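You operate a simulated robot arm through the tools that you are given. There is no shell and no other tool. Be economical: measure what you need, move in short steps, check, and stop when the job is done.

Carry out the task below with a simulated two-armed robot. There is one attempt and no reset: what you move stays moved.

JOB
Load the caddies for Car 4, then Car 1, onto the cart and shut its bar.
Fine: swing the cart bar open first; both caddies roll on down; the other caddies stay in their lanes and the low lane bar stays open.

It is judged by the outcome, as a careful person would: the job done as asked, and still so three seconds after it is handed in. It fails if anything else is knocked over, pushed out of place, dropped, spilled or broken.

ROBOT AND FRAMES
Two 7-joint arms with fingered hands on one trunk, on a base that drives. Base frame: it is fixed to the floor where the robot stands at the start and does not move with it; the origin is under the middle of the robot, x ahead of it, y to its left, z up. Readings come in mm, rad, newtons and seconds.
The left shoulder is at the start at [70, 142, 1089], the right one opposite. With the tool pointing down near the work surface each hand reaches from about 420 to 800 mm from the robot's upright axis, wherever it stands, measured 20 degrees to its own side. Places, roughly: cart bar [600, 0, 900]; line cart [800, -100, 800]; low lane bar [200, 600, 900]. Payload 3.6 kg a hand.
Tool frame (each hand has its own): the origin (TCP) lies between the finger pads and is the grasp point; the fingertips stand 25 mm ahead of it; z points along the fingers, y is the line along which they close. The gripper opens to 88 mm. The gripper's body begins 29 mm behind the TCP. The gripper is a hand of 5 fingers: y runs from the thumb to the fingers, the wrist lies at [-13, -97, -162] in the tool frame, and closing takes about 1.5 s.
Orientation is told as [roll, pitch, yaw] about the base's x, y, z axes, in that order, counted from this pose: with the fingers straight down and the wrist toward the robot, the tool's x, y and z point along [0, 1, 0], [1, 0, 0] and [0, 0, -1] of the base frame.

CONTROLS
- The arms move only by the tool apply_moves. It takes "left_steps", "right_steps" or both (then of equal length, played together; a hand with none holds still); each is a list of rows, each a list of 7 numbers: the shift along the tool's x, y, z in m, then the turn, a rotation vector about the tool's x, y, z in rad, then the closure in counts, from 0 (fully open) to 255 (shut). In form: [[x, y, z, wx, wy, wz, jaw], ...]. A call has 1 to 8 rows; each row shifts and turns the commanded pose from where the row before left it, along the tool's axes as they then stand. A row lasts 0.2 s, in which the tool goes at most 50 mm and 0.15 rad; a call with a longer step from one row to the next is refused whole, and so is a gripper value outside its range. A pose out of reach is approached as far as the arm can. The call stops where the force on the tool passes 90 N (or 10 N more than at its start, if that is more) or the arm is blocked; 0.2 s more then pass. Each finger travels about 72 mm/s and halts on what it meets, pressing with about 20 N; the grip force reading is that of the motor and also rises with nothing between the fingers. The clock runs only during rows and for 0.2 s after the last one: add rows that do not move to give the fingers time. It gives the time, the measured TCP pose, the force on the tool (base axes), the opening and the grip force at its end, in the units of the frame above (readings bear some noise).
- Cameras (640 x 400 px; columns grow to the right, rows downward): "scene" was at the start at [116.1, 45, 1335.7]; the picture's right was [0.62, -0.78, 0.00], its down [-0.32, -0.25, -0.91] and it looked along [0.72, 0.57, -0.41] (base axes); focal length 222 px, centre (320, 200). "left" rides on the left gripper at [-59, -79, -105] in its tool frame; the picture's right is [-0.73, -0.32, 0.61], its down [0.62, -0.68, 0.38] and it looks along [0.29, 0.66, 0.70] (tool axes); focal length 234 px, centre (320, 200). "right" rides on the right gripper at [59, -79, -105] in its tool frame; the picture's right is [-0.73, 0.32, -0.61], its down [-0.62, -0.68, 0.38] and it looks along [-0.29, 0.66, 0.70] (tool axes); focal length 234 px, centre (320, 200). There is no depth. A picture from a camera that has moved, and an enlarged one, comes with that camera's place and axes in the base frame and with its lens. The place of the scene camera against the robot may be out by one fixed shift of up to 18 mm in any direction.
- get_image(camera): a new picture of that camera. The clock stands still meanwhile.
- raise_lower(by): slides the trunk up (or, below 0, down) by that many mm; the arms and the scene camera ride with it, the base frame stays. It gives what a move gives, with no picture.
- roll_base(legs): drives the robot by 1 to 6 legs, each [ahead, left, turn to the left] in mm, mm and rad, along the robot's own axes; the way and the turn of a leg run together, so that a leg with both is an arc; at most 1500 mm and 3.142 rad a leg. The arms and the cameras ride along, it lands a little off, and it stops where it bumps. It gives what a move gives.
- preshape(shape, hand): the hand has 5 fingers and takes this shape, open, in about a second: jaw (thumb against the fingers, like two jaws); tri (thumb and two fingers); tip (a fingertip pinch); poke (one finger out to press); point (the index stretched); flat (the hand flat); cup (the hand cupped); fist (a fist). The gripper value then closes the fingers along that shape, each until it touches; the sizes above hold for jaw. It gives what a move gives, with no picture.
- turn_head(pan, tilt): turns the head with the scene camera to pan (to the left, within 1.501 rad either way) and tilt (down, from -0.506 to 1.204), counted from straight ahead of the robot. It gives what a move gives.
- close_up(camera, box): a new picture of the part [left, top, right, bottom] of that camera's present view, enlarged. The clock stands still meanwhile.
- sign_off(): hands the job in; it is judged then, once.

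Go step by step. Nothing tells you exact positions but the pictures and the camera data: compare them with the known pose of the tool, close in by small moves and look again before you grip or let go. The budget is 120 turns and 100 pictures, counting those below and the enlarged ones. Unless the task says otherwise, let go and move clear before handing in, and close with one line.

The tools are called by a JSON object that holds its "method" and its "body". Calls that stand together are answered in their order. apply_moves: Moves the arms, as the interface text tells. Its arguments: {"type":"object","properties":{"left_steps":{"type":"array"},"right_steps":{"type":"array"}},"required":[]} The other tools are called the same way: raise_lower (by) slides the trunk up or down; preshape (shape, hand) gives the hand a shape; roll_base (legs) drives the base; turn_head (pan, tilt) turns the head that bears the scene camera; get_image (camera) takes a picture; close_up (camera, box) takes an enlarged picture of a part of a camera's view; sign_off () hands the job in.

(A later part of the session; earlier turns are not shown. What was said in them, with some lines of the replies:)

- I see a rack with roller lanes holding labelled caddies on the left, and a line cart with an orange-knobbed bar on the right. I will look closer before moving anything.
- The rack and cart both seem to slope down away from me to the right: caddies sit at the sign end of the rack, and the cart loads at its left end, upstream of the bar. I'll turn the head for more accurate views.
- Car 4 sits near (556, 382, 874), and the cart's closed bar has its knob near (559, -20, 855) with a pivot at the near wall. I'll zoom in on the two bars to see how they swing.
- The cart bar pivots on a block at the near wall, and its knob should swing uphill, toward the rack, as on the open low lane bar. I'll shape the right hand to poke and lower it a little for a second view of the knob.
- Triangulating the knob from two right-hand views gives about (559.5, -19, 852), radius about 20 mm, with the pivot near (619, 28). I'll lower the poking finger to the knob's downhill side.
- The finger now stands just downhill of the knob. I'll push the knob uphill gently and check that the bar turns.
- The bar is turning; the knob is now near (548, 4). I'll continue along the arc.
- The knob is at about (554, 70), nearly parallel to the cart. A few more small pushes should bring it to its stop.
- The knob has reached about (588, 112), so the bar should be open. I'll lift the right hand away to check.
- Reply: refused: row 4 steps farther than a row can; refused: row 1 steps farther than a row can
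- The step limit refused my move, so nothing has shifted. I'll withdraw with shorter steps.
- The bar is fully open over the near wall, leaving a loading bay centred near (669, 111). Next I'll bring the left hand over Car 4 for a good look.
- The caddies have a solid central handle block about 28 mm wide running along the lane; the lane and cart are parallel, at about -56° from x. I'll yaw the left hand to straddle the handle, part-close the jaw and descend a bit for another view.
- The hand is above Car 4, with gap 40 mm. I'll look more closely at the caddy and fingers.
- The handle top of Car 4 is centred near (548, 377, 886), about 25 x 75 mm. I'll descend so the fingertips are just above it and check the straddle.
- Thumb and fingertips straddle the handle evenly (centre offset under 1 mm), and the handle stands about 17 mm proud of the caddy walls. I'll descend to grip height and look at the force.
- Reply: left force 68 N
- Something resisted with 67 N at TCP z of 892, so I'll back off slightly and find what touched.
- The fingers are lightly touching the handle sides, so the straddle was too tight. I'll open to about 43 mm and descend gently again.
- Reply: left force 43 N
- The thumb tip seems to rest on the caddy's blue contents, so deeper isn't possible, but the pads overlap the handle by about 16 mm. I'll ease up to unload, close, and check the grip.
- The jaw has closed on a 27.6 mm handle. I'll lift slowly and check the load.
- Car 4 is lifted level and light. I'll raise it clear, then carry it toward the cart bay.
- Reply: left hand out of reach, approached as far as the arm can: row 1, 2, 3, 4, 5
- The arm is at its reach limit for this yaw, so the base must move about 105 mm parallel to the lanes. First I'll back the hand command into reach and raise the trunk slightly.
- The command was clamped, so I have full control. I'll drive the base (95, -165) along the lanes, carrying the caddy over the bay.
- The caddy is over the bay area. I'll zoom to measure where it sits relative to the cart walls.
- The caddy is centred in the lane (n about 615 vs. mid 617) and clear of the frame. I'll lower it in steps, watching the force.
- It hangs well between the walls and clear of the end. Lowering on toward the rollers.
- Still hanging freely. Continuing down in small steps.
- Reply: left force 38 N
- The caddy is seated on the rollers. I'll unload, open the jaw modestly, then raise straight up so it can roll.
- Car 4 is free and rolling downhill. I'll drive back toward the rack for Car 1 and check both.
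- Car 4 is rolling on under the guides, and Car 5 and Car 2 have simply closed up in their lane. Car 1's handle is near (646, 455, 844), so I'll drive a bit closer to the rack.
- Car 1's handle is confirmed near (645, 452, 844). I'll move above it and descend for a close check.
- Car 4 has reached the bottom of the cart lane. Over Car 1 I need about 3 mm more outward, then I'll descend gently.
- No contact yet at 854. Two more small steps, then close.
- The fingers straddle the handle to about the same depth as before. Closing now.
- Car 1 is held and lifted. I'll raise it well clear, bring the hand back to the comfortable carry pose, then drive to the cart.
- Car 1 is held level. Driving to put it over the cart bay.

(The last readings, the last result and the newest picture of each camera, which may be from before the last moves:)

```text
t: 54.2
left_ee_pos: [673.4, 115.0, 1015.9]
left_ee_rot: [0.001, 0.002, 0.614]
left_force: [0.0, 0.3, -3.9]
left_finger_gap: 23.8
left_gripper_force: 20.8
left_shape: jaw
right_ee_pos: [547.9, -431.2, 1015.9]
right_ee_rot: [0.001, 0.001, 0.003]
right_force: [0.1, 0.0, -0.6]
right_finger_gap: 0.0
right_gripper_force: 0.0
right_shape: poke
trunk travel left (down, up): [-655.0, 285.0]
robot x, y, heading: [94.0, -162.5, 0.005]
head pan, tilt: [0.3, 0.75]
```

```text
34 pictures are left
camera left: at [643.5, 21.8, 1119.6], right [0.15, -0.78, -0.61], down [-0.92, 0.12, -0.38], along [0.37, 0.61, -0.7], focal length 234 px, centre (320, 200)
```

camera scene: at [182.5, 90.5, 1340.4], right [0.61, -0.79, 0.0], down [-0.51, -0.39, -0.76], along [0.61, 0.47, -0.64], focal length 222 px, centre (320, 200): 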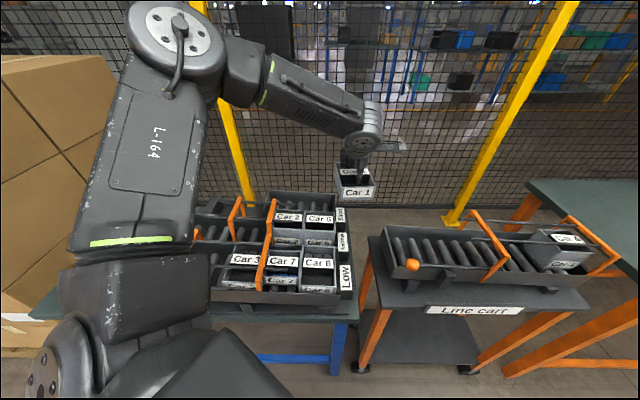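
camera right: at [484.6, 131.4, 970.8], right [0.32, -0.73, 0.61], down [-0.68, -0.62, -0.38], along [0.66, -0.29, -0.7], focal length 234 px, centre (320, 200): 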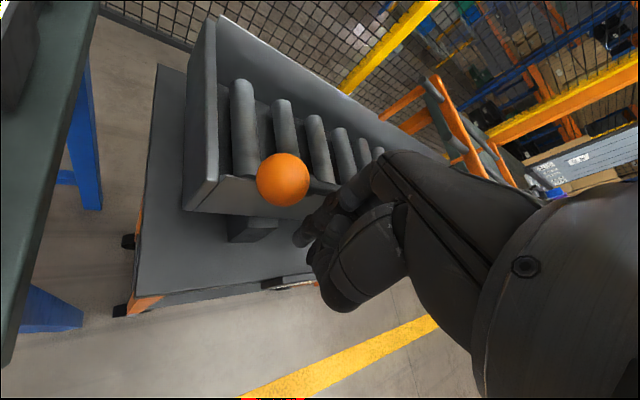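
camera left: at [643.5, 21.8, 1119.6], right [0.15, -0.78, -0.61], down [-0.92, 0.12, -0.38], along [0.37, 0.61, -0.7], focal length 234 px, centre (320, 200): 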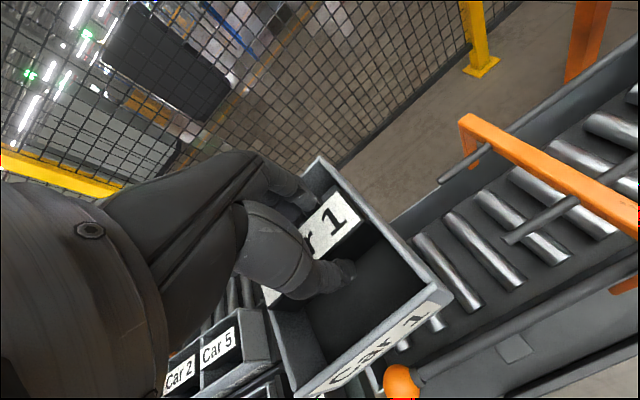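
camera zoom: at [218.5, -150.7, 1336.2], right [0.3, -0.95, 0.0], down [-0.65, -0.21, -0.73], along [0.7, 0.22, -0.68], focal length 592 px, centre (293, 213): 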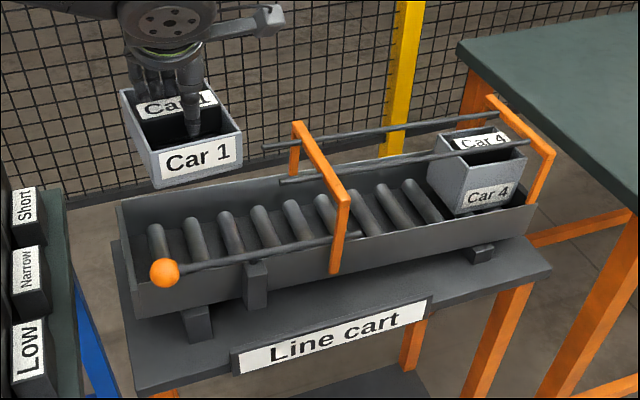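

Car 4 sits at the bottom of the cart lane. Car 1 is wider, so I'll lower it to just above the walls and check side clearance carefully.

{"method": "apply_moves", "body": {"left_steps": [[0, 0, 0.03, 0, 0, 0, 255], [0, 0, 0.03, 0, 0, 0, 255], [0, 0, 0.02, 0, 0, 0, 255], [0, 0, 0.005, 0, 0, 0, 255], [0, 0, 0, 0, 0, 0, 255]]}}

{"method": "close_up", "body": {"camera": "scene", "box": [250, 140, 370, 240]}}

{"method": "close_up", "body": {"camera": "left", "box": [280, 140, 540, 400]}}

```text
t: 55.4
left_ee_pos: [673.6, 115.3, 930.8]
left_ee_rot: [0.001, 0.001, 0.611]
left_force: [0.1, 0.2, -4.2]
left_finger_gap: 24.2
left_gripper_force: 20.4
left_shape: jaw
right_ee_pos: [547.9, -431.7, 1016.3]
right_ee_rot: [0.0, 0.001, 0.004]
right_force: [-0.1, 0.1, -0.3]
right_finger_gap: 0.0
right_gripper_force: 0.1
right_shape: poke
trunk travel left (down, up): [-655.0, 285.0]
robot x, y, heading: [93.8, -166.5, -0.004]
head pan, tilt: [0.3, 0.75]
```

```text
4.00 times, centred on (310, 190) of scene
camera zoom: at [218.6, -151.3, 1336.2], right [0.3, -0.95, 0.0], down [-0.65, -0.2, -0.73], along [0.7, 0.22, -0.68], focal length 888 px, centre (360, 240)
```

zoom: 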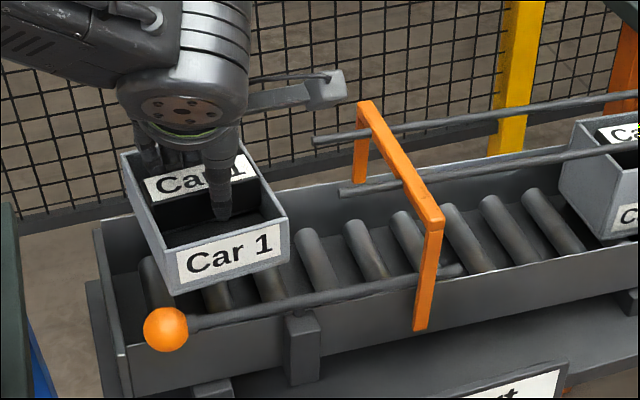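

```text
1.54 times, centred on (410, 270) of left
camera zoom: at [643.1, 21.8, 1034.9], right [0.15, -0.78, -0.61], down [-0.92, 0.12, -0.38], along [0.37, 0.61, -0.7], focal length 360 px, centre (182, 92)
```

zoom: 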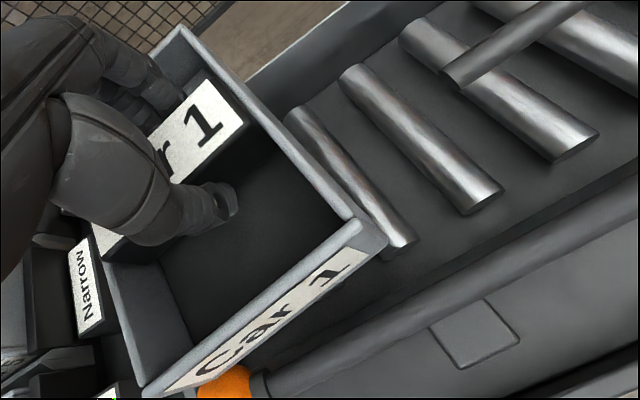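

Clearances look like roughly 10 mm on both sides. I'll lower into the lane stepwise.

{"method": "apply_moves", "body": {"left_steps": [[0, 0, 0.015, 0, 0, 0, 255], [0, 0, 0.015, 0, 0, 0, 255], [0, 0, 0.008, 0, 0, 0, 255], [0, 0, 0, 0, 0, 0, 255]]}}

{"method": "close_up", "body": {"camera": "scene", "box": [250, 140, 370, 240]}}

{"method": "close_up", "body": {"camera": "left", "box": [280, 140, 540, 400]}}

```text
t: 56.4
left_ee_pos: [673.4, 114.9, 892.0]
left_ee_rot: [0.002, 0.002, 0.613]
left_force: [0.9, 0.0, -4.2]
left_finger_gap: 24.0
left_gripper_force: 20.4
left_shape: jaw
right_ee_pos: [548.5, -431.6, 1016.2]
right_ee_rot: [-0.001, 0.003, 0.005]
right_force: [-1.0, -0.1, -1.0]
right_finger_gap: 0.2
right_gripper_force: 0.0
right_shape: poke
trunk travel left (down, up): [-655.0, 285.0]
robot x, y, heading: [96.2, -163.2, 0.008]
head pan, tilt: [0.3, 0.75]
```

```text
4.00 times, centred on (310, 190) of scene
camera zoom: at [218.7, -151.3, 1336.1], right [0.3, -0.95, 0.0], down [-0.65, -0.2, -0.73], along [0.7, 0.22, -0.68], focal length 888 px, centre (360, 240)
```

zoom: 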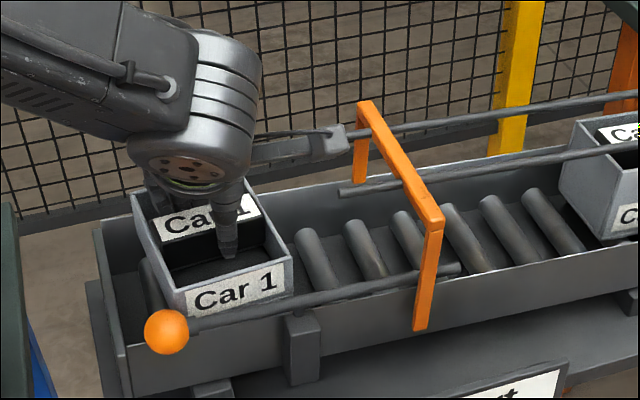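

```text
1.54 times, centred on (410, 270) of left
camera zoom: at [643.7, 21.5, 996.4], right [0.15, -0.78, -0.61], down [-0.92, 0.12, -0.38], along [0.37, 0.61, -0.7], focal length 360 px, centre (182, 92)
```

zoom: 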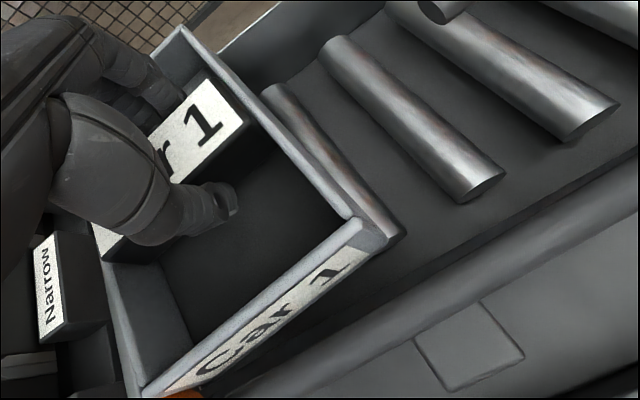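

It has entered the lane cleanly. Continuing down to contact.

{"method": "apply_moves", "body": {"left_steps": [[0, 0, 0.01, 0, 0, 0, 255], [0, 0, 0.008, 0, 0, 0, 255], [0, 0, 0, 0, 0, 0, 255]]}}

{"method": "apply_moves", "body": {"left_steps": [[0, 0, 0.005, 0, 0, 0, 255], [0, 0, 0, 0, 0, 0, 255]]}}

{"method": "apply_moves", "body": {"left_steps": [[0, 0, 0.004, 0, 0, 0, 255], [0, 0, 0, 0, 0, 0, 255]]}}

```text
t: 57.2
left_ee_pos: [673.9, 115.6, 873.8]
left_ee_rot: [0.001, 0.0, 0.611]
left_force: [4.8, 2.1, -1.1]
left_finger_gap: 24.2
left_gripper_force: 20.2
left_shape: jaw
right_ee_pos: [548.9, -431.0, 1015.1]
right_ee_rot: [-0.001, 0.003, 0.002]
right_force: [0.2, 0.2, -0.4]
right_finger_gap: 0.0
right_gripper_force: 0.1
right_shape: poke
trunk travel left (down, up): [-655.0, 285.0]
robot x, y, heading: [95.8, -163.8, 0.003]
head pan, tilt: [0.3, 0.75]
```

```text
t: 57.8
left_ee_pos: [674.0, 113.0, 869.5]
left_ee_rot: [-0.001, 0.002, 0.613]
left_force: [0.5, -0.1, -3.3]
left_finger_gap: 24.1
left_gripper_force: 19.7
left_shape: jaw
right_ee_pos: [548.5, -430.4, 1015.4]
right_ee_rot: [0.0, 0.002, 0.004]
right_force: [0.5, 0.4, -0.7]
right_finger_gap: 0.0
right_gripper_force: 0.1
right_shape: poke
trunk travel left (down, up): [-655.0, 285.0]
robot x, y, heading: [96.3, -164.3, 0.007]
head pan, tilt: [0.3, 0.75]
```

```text
t: 58.4
left_ee_pos: [674.0, 113.9, 867.8]
left_ee_rot: [-0.002, -0.005, 0.613]
left_force: [3.3, 0.9, 9.6]
left_finger_gap: 24.5
left_gripper_force: 20.0
left_shape: jaw
right_ee_pos: [547.7, -432.8, 1016.7]
right_ee_rot: [0.0, 0.0, 0.003]
right_force: [0.9, 0.4, -0.5]
right_finger_gap: 0.0
right_gripper_force: 0.1
right_shape: poke
trunk travel left (down, up): [-655.0, 285.0]
robot x, y, heading: [93.9, -160.7, 0.006]
head pan, tilt: [0.3, 0.75]
```

Contact with the rollers is made. I'll open moderately, and rise straight up.

{"method": "apply_moves", "body": {"left_steps": [[0, 0, -0.001, 0, 0, 0, 255], [0, 0, 0, 0, 0, 0, 125], [0, 0, 0, 0, 0, 0, 125], [0, 0, -0.01, 0, 0, 0, 125], [0, 0, -0.02, 0, 0, 0, 125], [0, 0, -0.035, 0, 0, 0, 125], [0, 0, -0.035, 0, 0, 0, 125], [0, 0, -0.035, 0, 0, 0, 125]]}}

{"method": "close_up", "body": {"camera": "scene", "box": [230, 120, 430, 270]}}

```text
t: 60.2
left_ee_pos: [671.4, 114.9, 1003.3]
left_ee_rot: [0.002, 0.002, 0.611]
left_force: [-1.1, -0.3, -0.5]
left_finger_gap: 44.5
left_gripper_force: 0.1
left_shape: jaw
right_ee_pos: [547.4, -431.0, 1016.2]
right_ee_rot: [-0.001, 0.0, 0.004]
right_force: [0.0, 0.2, -0.4]
right_finger_gap: 0.0
right_gripper_force: 0.0
right_shape: poke
trunk travel left (down, up): [-655.0, 285.0]
robot x, y, heading: [97.1, -167.1, 0.009]
head pan, tilt: [0.3, 0.75]
```

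```text
2.67 times, centred on (330, 195) of scene
camera zoom: at [217.3, -151.9, 1336.3], right [0.3, -0.95, 0.0], down [-0.65, -0.2, -0.73], along [0.7, 0.22, -0.68], focal length 592 px, centre (293, 213)
```

zoom: 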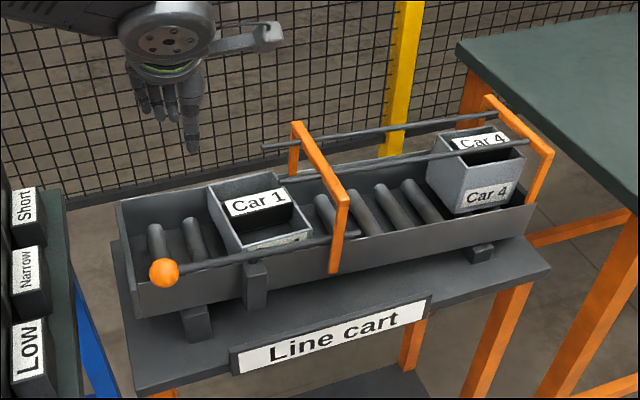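

Car 1 is free and rolling. I'll shape the left hand to poke and confirm Car 1's position before shutting the bar.

{"method": "preshape", "body": {"hand": "left", "shape": "poke"}}

{"method": "apply_moves", "body": {"left_steps": [[0.023, -0.019, 0, 0, 0, 0, 0], [0.023, -0.019, 0, 0, 0, 0, 0], [0, 0, 0.03, 0, 0, 0, 0], [0, 0, 0.03, 0, 0, 0, 0], [0, 0, 0, 0, 0, 0, 0]]}}

{"method": "close_up", "body": {"camera": "scene", "box": [230, 120, 430, 270]}}

{"method": "get_image", "body": {"camera": "left"}}

```text
t: 61.1
left_ee_pos: [672.3, 116.2, 1001.5]
left_ee_rot: [0.002, 0.0, 0.614]
left_force: [-0.5, -0.3, 0.4]
left_finger_gap: 0.0
left_gripper_force: 0.0
left_shape: poke
right_ee_pos: [548.6, -432.1, 1015.6]
right_ee_rot: [0.001, 0.0, 0.005]
right_force: [-0.5, -0.5, -1.4]
right_finger_gap: 0.1
right_gripper_force: 0.2
right_shape: poke
trunk travel left (down, up): [-655.0, 285.0]
robot x, y, heading: [93.4, -160.7, 0.007]
head pan, tilt: [0.3, 0.75]
```

```text
t: 62.3
left_ee_pos: [614.1, 129.6, 941.3]
left_ee_rot: [0.001, 0.0, 0.614]
left_force: [0.4, -0.2, 0.3]
left_finger_gap: 0.0
left_gripper_force: 0.0
left_shape: poke
right_ee_pos: [548.4, -431.3, 1015.4]
right_ee_rot: [-0.002, 0.001, 0.005]
right_force: [-0.3, 0.2, -0.2]
right_finger_gap: 0.0
right_gripper_force: 0.0
right_shape: poke
trunk travel left (down, up): [-655.0, 285.0]
robot x, y, heading: [94.9, -162.7, 0.004]
head pan, tilt: [0.3, 0.75]
```

```text
2.67 times, centred on (330, 195) of scene
camera zoom: at [217.5, -151.8, 1336.3], right [0.3, -0.95, 0.0], down [-0.65, -0.2, -0.73], along [0.7, 0.22, -0.68], focal length 592 px, centre (293, 213)
```

zoom: 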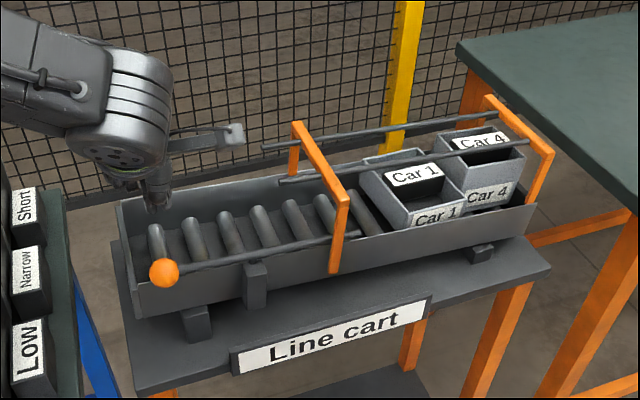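

```text
27 pictures are left
camera left: at [585.0, 35.9, 1045.7], right [0.15, -0.78, -0.61], down [-0.92, 0.12, -0.38], along [0.37, 0.61, -0.7], focal length 234 px, centre (320, 200)
```

left: 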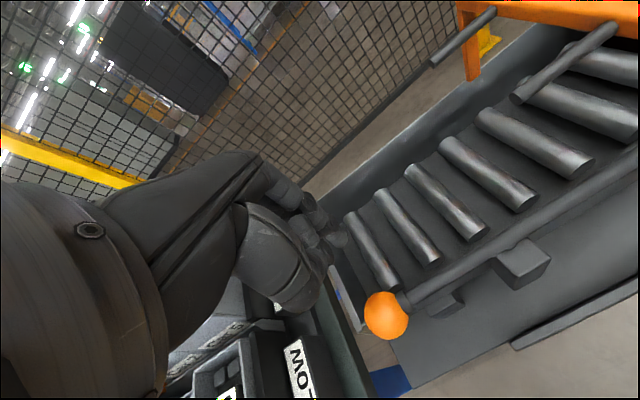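

Both caddies are together at the bottom of the cart. I'll lower the finger on the lane side of the knob at (614, 130).

{"method": "apply_moves", "body": {"left_steps": [[0, 0, 0.03, 0, 0, 0, 0], [0, 0, 0.025, 0, 0, 0, 0], [0, 0, 0.017, 0, 0, 0, 0], [0, 0, 0, 0, 0, 0, 0]]}}

{"method": "close_up", "body": {"camera": "scene", "box": [240, 140, 360, 240]}}

{"method": "get_image", "body": {"camera": "left"}}

```text
t: 63.3
left_ee_pos: [614.5, 129.3, 868.1]
left_ee_rot: [-0.001, 0.001, 0.612]
left_force: [1.4, 0.5, -0.7]
left_finger_gap: 0.0
left_gripper_force: 0.0
left_shape: poke
right_ee_pos: [547.5, -430.9, 1015.9]
right_ee_rot: [-0.002, 0.001, 0.004]
right_force: [-0.1, -0.4, 0.4]
right_finger_gap: 0.1
right_gripper_force: 0.1
right_shape: poke
trunk travel left (down, up): [-655.0, 285.0]
robot x, y, heading: [93.8, -161.8, 0.012]
head pan, tilt: [0.3, 0.75]
```

```text
4.00 times, centred on (300, 190) of scene
camera zoom: at [217.8, -151.6, 1336.3], right [0.3, -0.95, 0.0], down [-0.65, -0.2, -0.73], along [0.7, 0.22, -0.68], focal length 888 px, centre (400, 240)
```

zoom: 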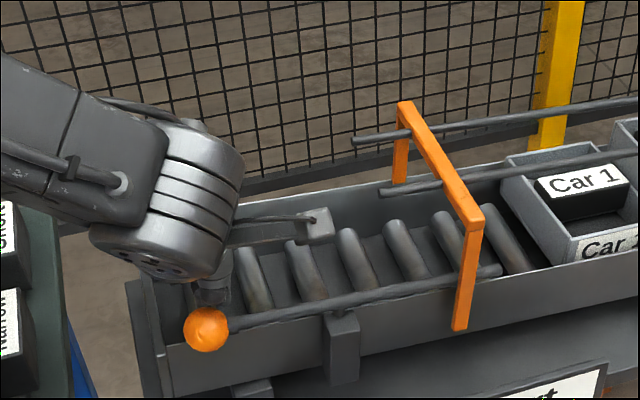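

```text
25 pictures are left
camera left: at [585.7, 36.1, 973.2], right [0.15, -0.78, -0.61], down [-0.92, 0.12, -0.38], along [0.37, 0.61, -0.7], focal length 234 px, centre (320, 200)
```

left: 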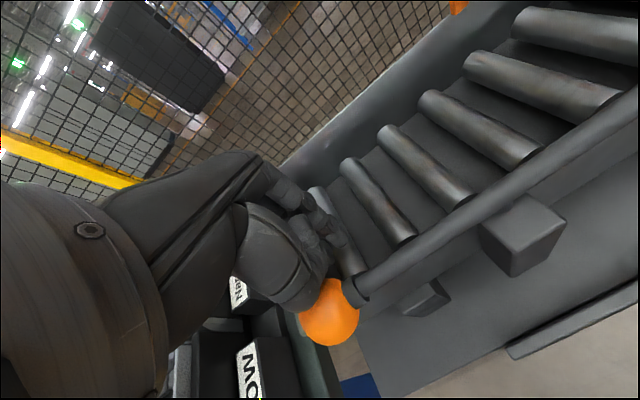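

The cart lane slopes, so the open knob is at about (579, 114, 861). I'll raise the fingertip above the wall top and push the knob outward over the wall.

{"method": "apply_moves", "body": {"left_steps": [[0, 0, -0.016, 0, 0, 0, 0], [0.0055, -0.0102, 0, 0, 0, 0, 0], [0.004, -0.0179, 0, 0, 0, 0, 0], [0.0017, -0.0199, 0, 0, 0, 0, 0], [0, 0, 0, 0, 0, 0, 0]]}}

{"method": "get_image", "body": {"camera": "left"}}

{"method": "close_up", "body": {"camera": "scene", "box": [240, 140, 360, 240]}}

```text
t: 64.5
left_ee_pos: [570.1, 112.6, 884.7]
left_ee_rot: [0.001, -0.001, 0.614]
left_force: [0.7, 0.5, 0.4]
left_finger_gap: 0.2
left_gripper_force: 0.1
left_shape: poke
right_ee_pos: [548.5, -430.6, 1016.5]
right_ee_rot: [-0.001, -0.002, 0.004]
right_force: [0.2, -0.7, 0.2]
right_finger_gap: 0.3
right_gripper_force: 0.0
right_shape: poke
trunk travel left (down, up): [-655.0, 285.0]
robot x, y, heading: [95.7, -166.6, -0.001]
head pan, tilt: [0.3, 0.75]
```

```text
24 pictures are left
camera left: at [540.0, 18.9, 989.4], right [0.15, -0.78, -0.61], down [-0.92, 0.12, -0.38], along [0.37, 0.61, -0.7], focal length 234 px, centre (320, 200)
```

left: 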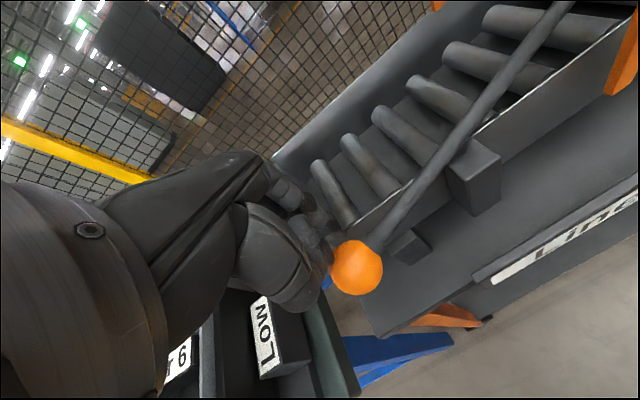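

```text
4.00 times, centred on (300, 190) of scene
camera zoom: at [218.3, -151.4, 1336.2], right [0.3, -0.95, 0.0], down [-0.65, -0.2, -0.73], along [0.7, 0.22, -0.68], focal length 888 px, centre (400, 240)
```

zoom: 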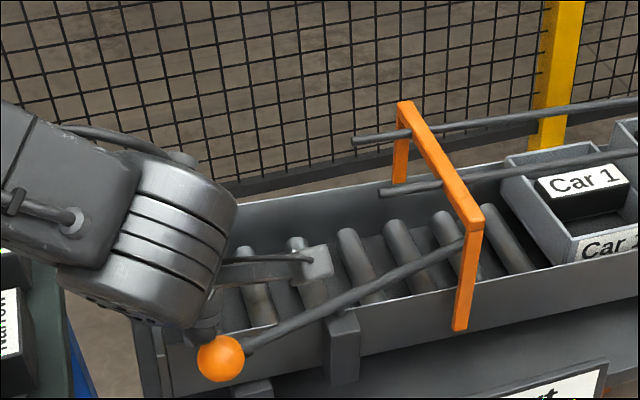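

The bar is swinging shut. Continuing the push along the arc.

{"method": "apply_moves", "body": {"left_steps": [[-0.0042, -0.0212, 0, 0, 0, 0, 0], [-0.0058, -0.0187, 0, 0, 0, 0, 0], [-0.0111, -0.0163, 0, 0, 0, 0, 0], [0, 0, 0, 0, 0, 0, 0]]}}

{"method": "get_image", "body": {"camera": "left"}}

```text
t: 65.5
left_ee_pos: [534.3, 61.7, 885.4]
left_ee_rot: [-0.001, -0.001, 0.613]
left_force: [0.0, -0.2, 0.5]
left_finger_gap: 0.0
left_gripper_force: 0.0
left_shape: poke
right_ee_pos: [549.3, -430.9, 1015.9]
right_ee_rot: [-0.002, 0.0, 0.003]
right_force: [-0.4, 0.7, 0.2]
right_finger_gap: 0.0
right_gripper_force: 0.0
right_shape: poke
trunk travel left (down, up): [-655.0, 285.0]
robot x, y, heading: [90.6, -163.3, 0.001]
head pan, tilt: [0.3, 0.75]
```

```text
22 pictures are left
camera left: at [505.4, -31.3, 989.9], right [0.15, -0.78, -0.61], down [-0.92, 0.12, -0.38], along [0.37, 0.61, -0.7], focal length 234 px, centre (320, 200)
```

left: 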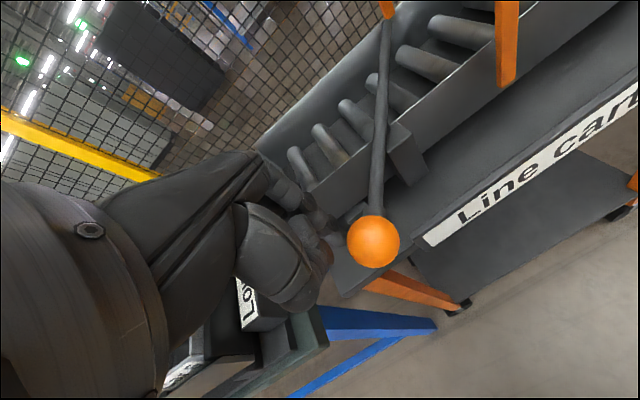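

The knob is about two-thirds of the way back. Continuing to the closed position.

{"method": "apply_moves", "body": {"left_steps": [[-0.0136, -0.012, 0.004, 0, 0, 0, 0], [-0.0187, -0.0094, 0.004, 0, 0, 0, 0], [-0.016, -0.005, 0, 0, 0, 0, 0], [0, 0, 0, 0, 0, 0, 0]]}}

{"method": "get_image", "body": {"camera": "left"}}

{"method": "close_up", "body": {"camera": "scene", "box": [230, 120, 430, 270]}}

```text
t: 66.5
left_ee_pos: [540.9, 8.4, 876.8]
left_ee_rot: [0.0, 0.001, 0.612]
left_force: [-0.7, -0.1, 0.3]
left_finger_gap: 0.0
left_gripper_force: 0.0
left_shape: poke
right_ee_pos: [547.4, -431.3, 1015.6]
right_ee_rot: [0.0, 0.0, 0.003]
right_force: [0.7, 0.3, -0.3]
right_finger_gap: 0.0
right_gripper_force: 0.0
right_shape: poke
trunk travel left (down, up): [-655.0, 285.0]
robot x, y, heading: [94.4, -162.5, 0.004]
head pan, tilt: [0.3, 0.75]
```

```text
21 pictures are left
camera left: at [512.0, -85.2, 981.7], right [0.15, -0.78, -0.61], down [-0.92, 0.12, -0.38], along [0.37, 0.61, -0.7], focal length 234 px, centre (320, 200)
```

left: 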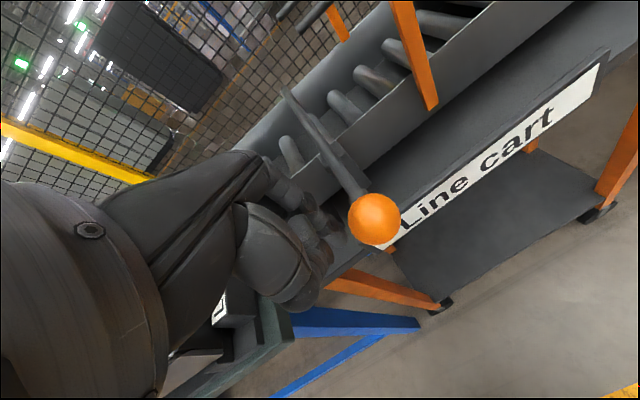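

```text
2.67 times, centred on (330, 195) of scene
camera zoom: at [217.8, -151.8, 1336.3], right [0.3, -0.95, 0.0], down [-0.65, -0.2, -0.73], along [0.7, 0.22, -0.68], focal length 592 px, centre (293, 213)
```

zoom: 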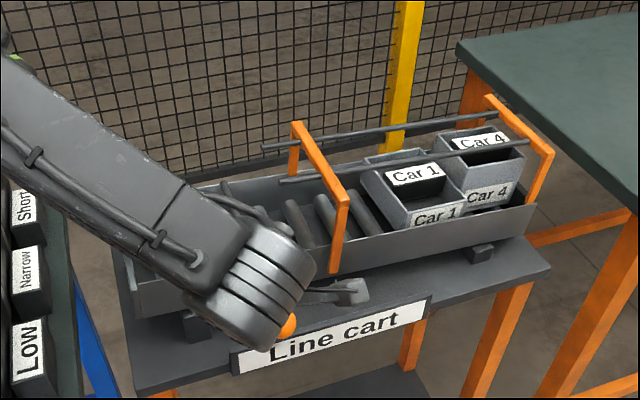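

The knob is back at its original closed spot, (561, -20). I'll back the finger off uphill, lift away, and inspect.

{"method": "apply_moves", "body": {"left_steps": [[0.02, -0.01, 0, 0, 0, 0, 0], [0.01, 0, -0.04, 0, 0, 0, 0], [0, 0, -0.045, 0, 0, 0, 0], [0, 0, -0.045, 0, 0, 0, 0], [0.045, 0, 0, 0, 0, 0, 0], [0.045, 0, 0, 0, 0, 0, 0], [0.045, 0, 0, 0, 0, 0, 0], [0.045, 0, 0, 0, 0, 0, 0]]}}

{"method": "close_up", "body": {"camera": "scene", "box": [230, 120, 430, 270]}}

{"method": "get_image", "body": {"camera": "scene"}}

```text
t: 68.3
left_ee_pos: [464.2, 187.6, 1019.6]
left_ee_rot: [-0.003, 0.002, 0.61]
left_force: [-0.4, 1.1, 0.3]
left_finger_gap: 0.0
left_gripper_force: 0.0
left_shape: poke
left hand out of reach, approached as far as the arm can: row 6, 7, 8
right_ee_pos: [546.8, -430.1, 1017.9]
right_ee_rot: [-0.001, -0.002, 0.003]
right_force: [0.7, 0.1, -0.1]
right_finger_gap: 0.2
right_gripper_force: 0.1
right_shape: poke
trunk travel left (down, up): [-655.0, 285.0]
robot x, y, heading: [96.7, -162.6, 0.009]
head pan, tilt: [0.3, 0.75]
```

```text
2.67 times, centred on (330, 195) of scene
camera zoom: at [215.9, -149.5, 1336.4], right [0.3, -0.95, 0.0], down [-0.65, -0.21, -0.73], along [0.7, 0.22, -0.68], focal length 592 px, centre (293, 213)
```

zoom: 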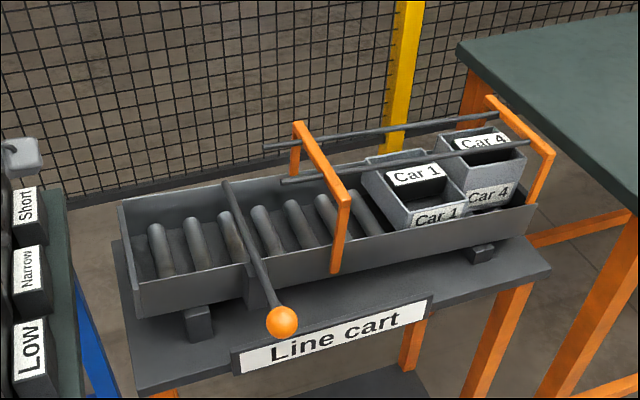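

```text
18 pictures are left
camera scene: at [215.9, -149.5, 1336.4], right [0.3, -0.95, 0.0], down [-0.65, -0.21, -0.73], along [0.7, 0.22, -0.68], focal length 222 px, centre (320, 200)
```

scene: 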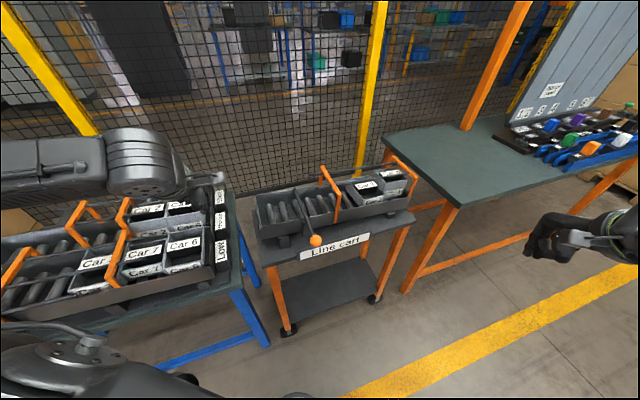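

The bar is shut across the lane with Car 1 and Car 4 below it. A last look at the rack to check that the other caddies and the low lane bar are undisturbed.

{"method": "turn_head", "body": {"pan": 0.9, "tilt": 0.7}}

{"method": "get_image", "body": {"camera": "scene"}}

```text
t: 69.3
left_ee_pos: [465.2, 185.8, 1018.0]
left_ee_rot: [0.0, 0.002, 0.614]
left_force: [-0.1, 0.2, -0.4]
left_finger_gap: 0.4
left_gripper_force: 0.0
left_shape: poke
right_ee_pos: [547.5, -431.1, 1015.8]
right_ee_rot: [0.001, 0.002, 0.003]
right_force: [0.2, -0.2, 0.8]
right_finger_gap: 0.0
right_gripper_force: 0.1
right_shape: poke
trunk travel left (down, up): [-655.0, 285.0]
robot x, y, heading: [92.7, -162.7, 0.008]
head pan, tilt: [0.901, 0.7]
```

```text
17 pictures are left
camera scene: at [191.2, -109.4, 1340.5], right [0.79, -0.62, 0.0], down [-0.4, -0.51, -0.76], along [0.47, 0.6, -0.64], focal length 222 px, centre (320, 200)
```

scene: 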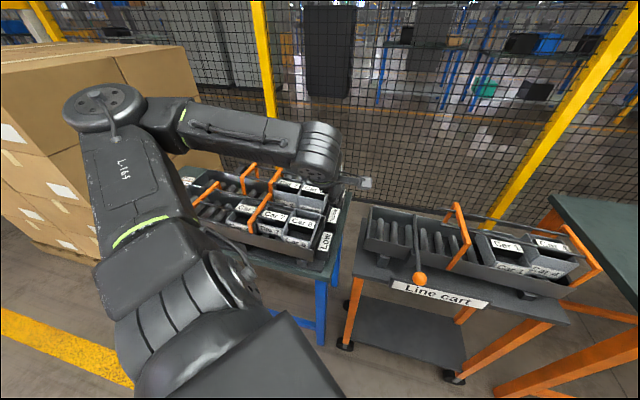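

The other caddies are all in their lanes. The low lane bar was still open when last visible, and nothing has worked near it since. Both hands are clear.

{"method": "sign_off", "body": {}}

```text
The job is handed in.
```

Car 4 and then Car 1 are on the cart, both rolled to the bottom of its lane, and the bar is shut behind them. The other caddies are still in their lanes; Cars 5 and 2 rolled down one place when Car 4 left. The low lane bar was open when I last saw it, just after lifting Car 1, but the arm hid it in my final look.
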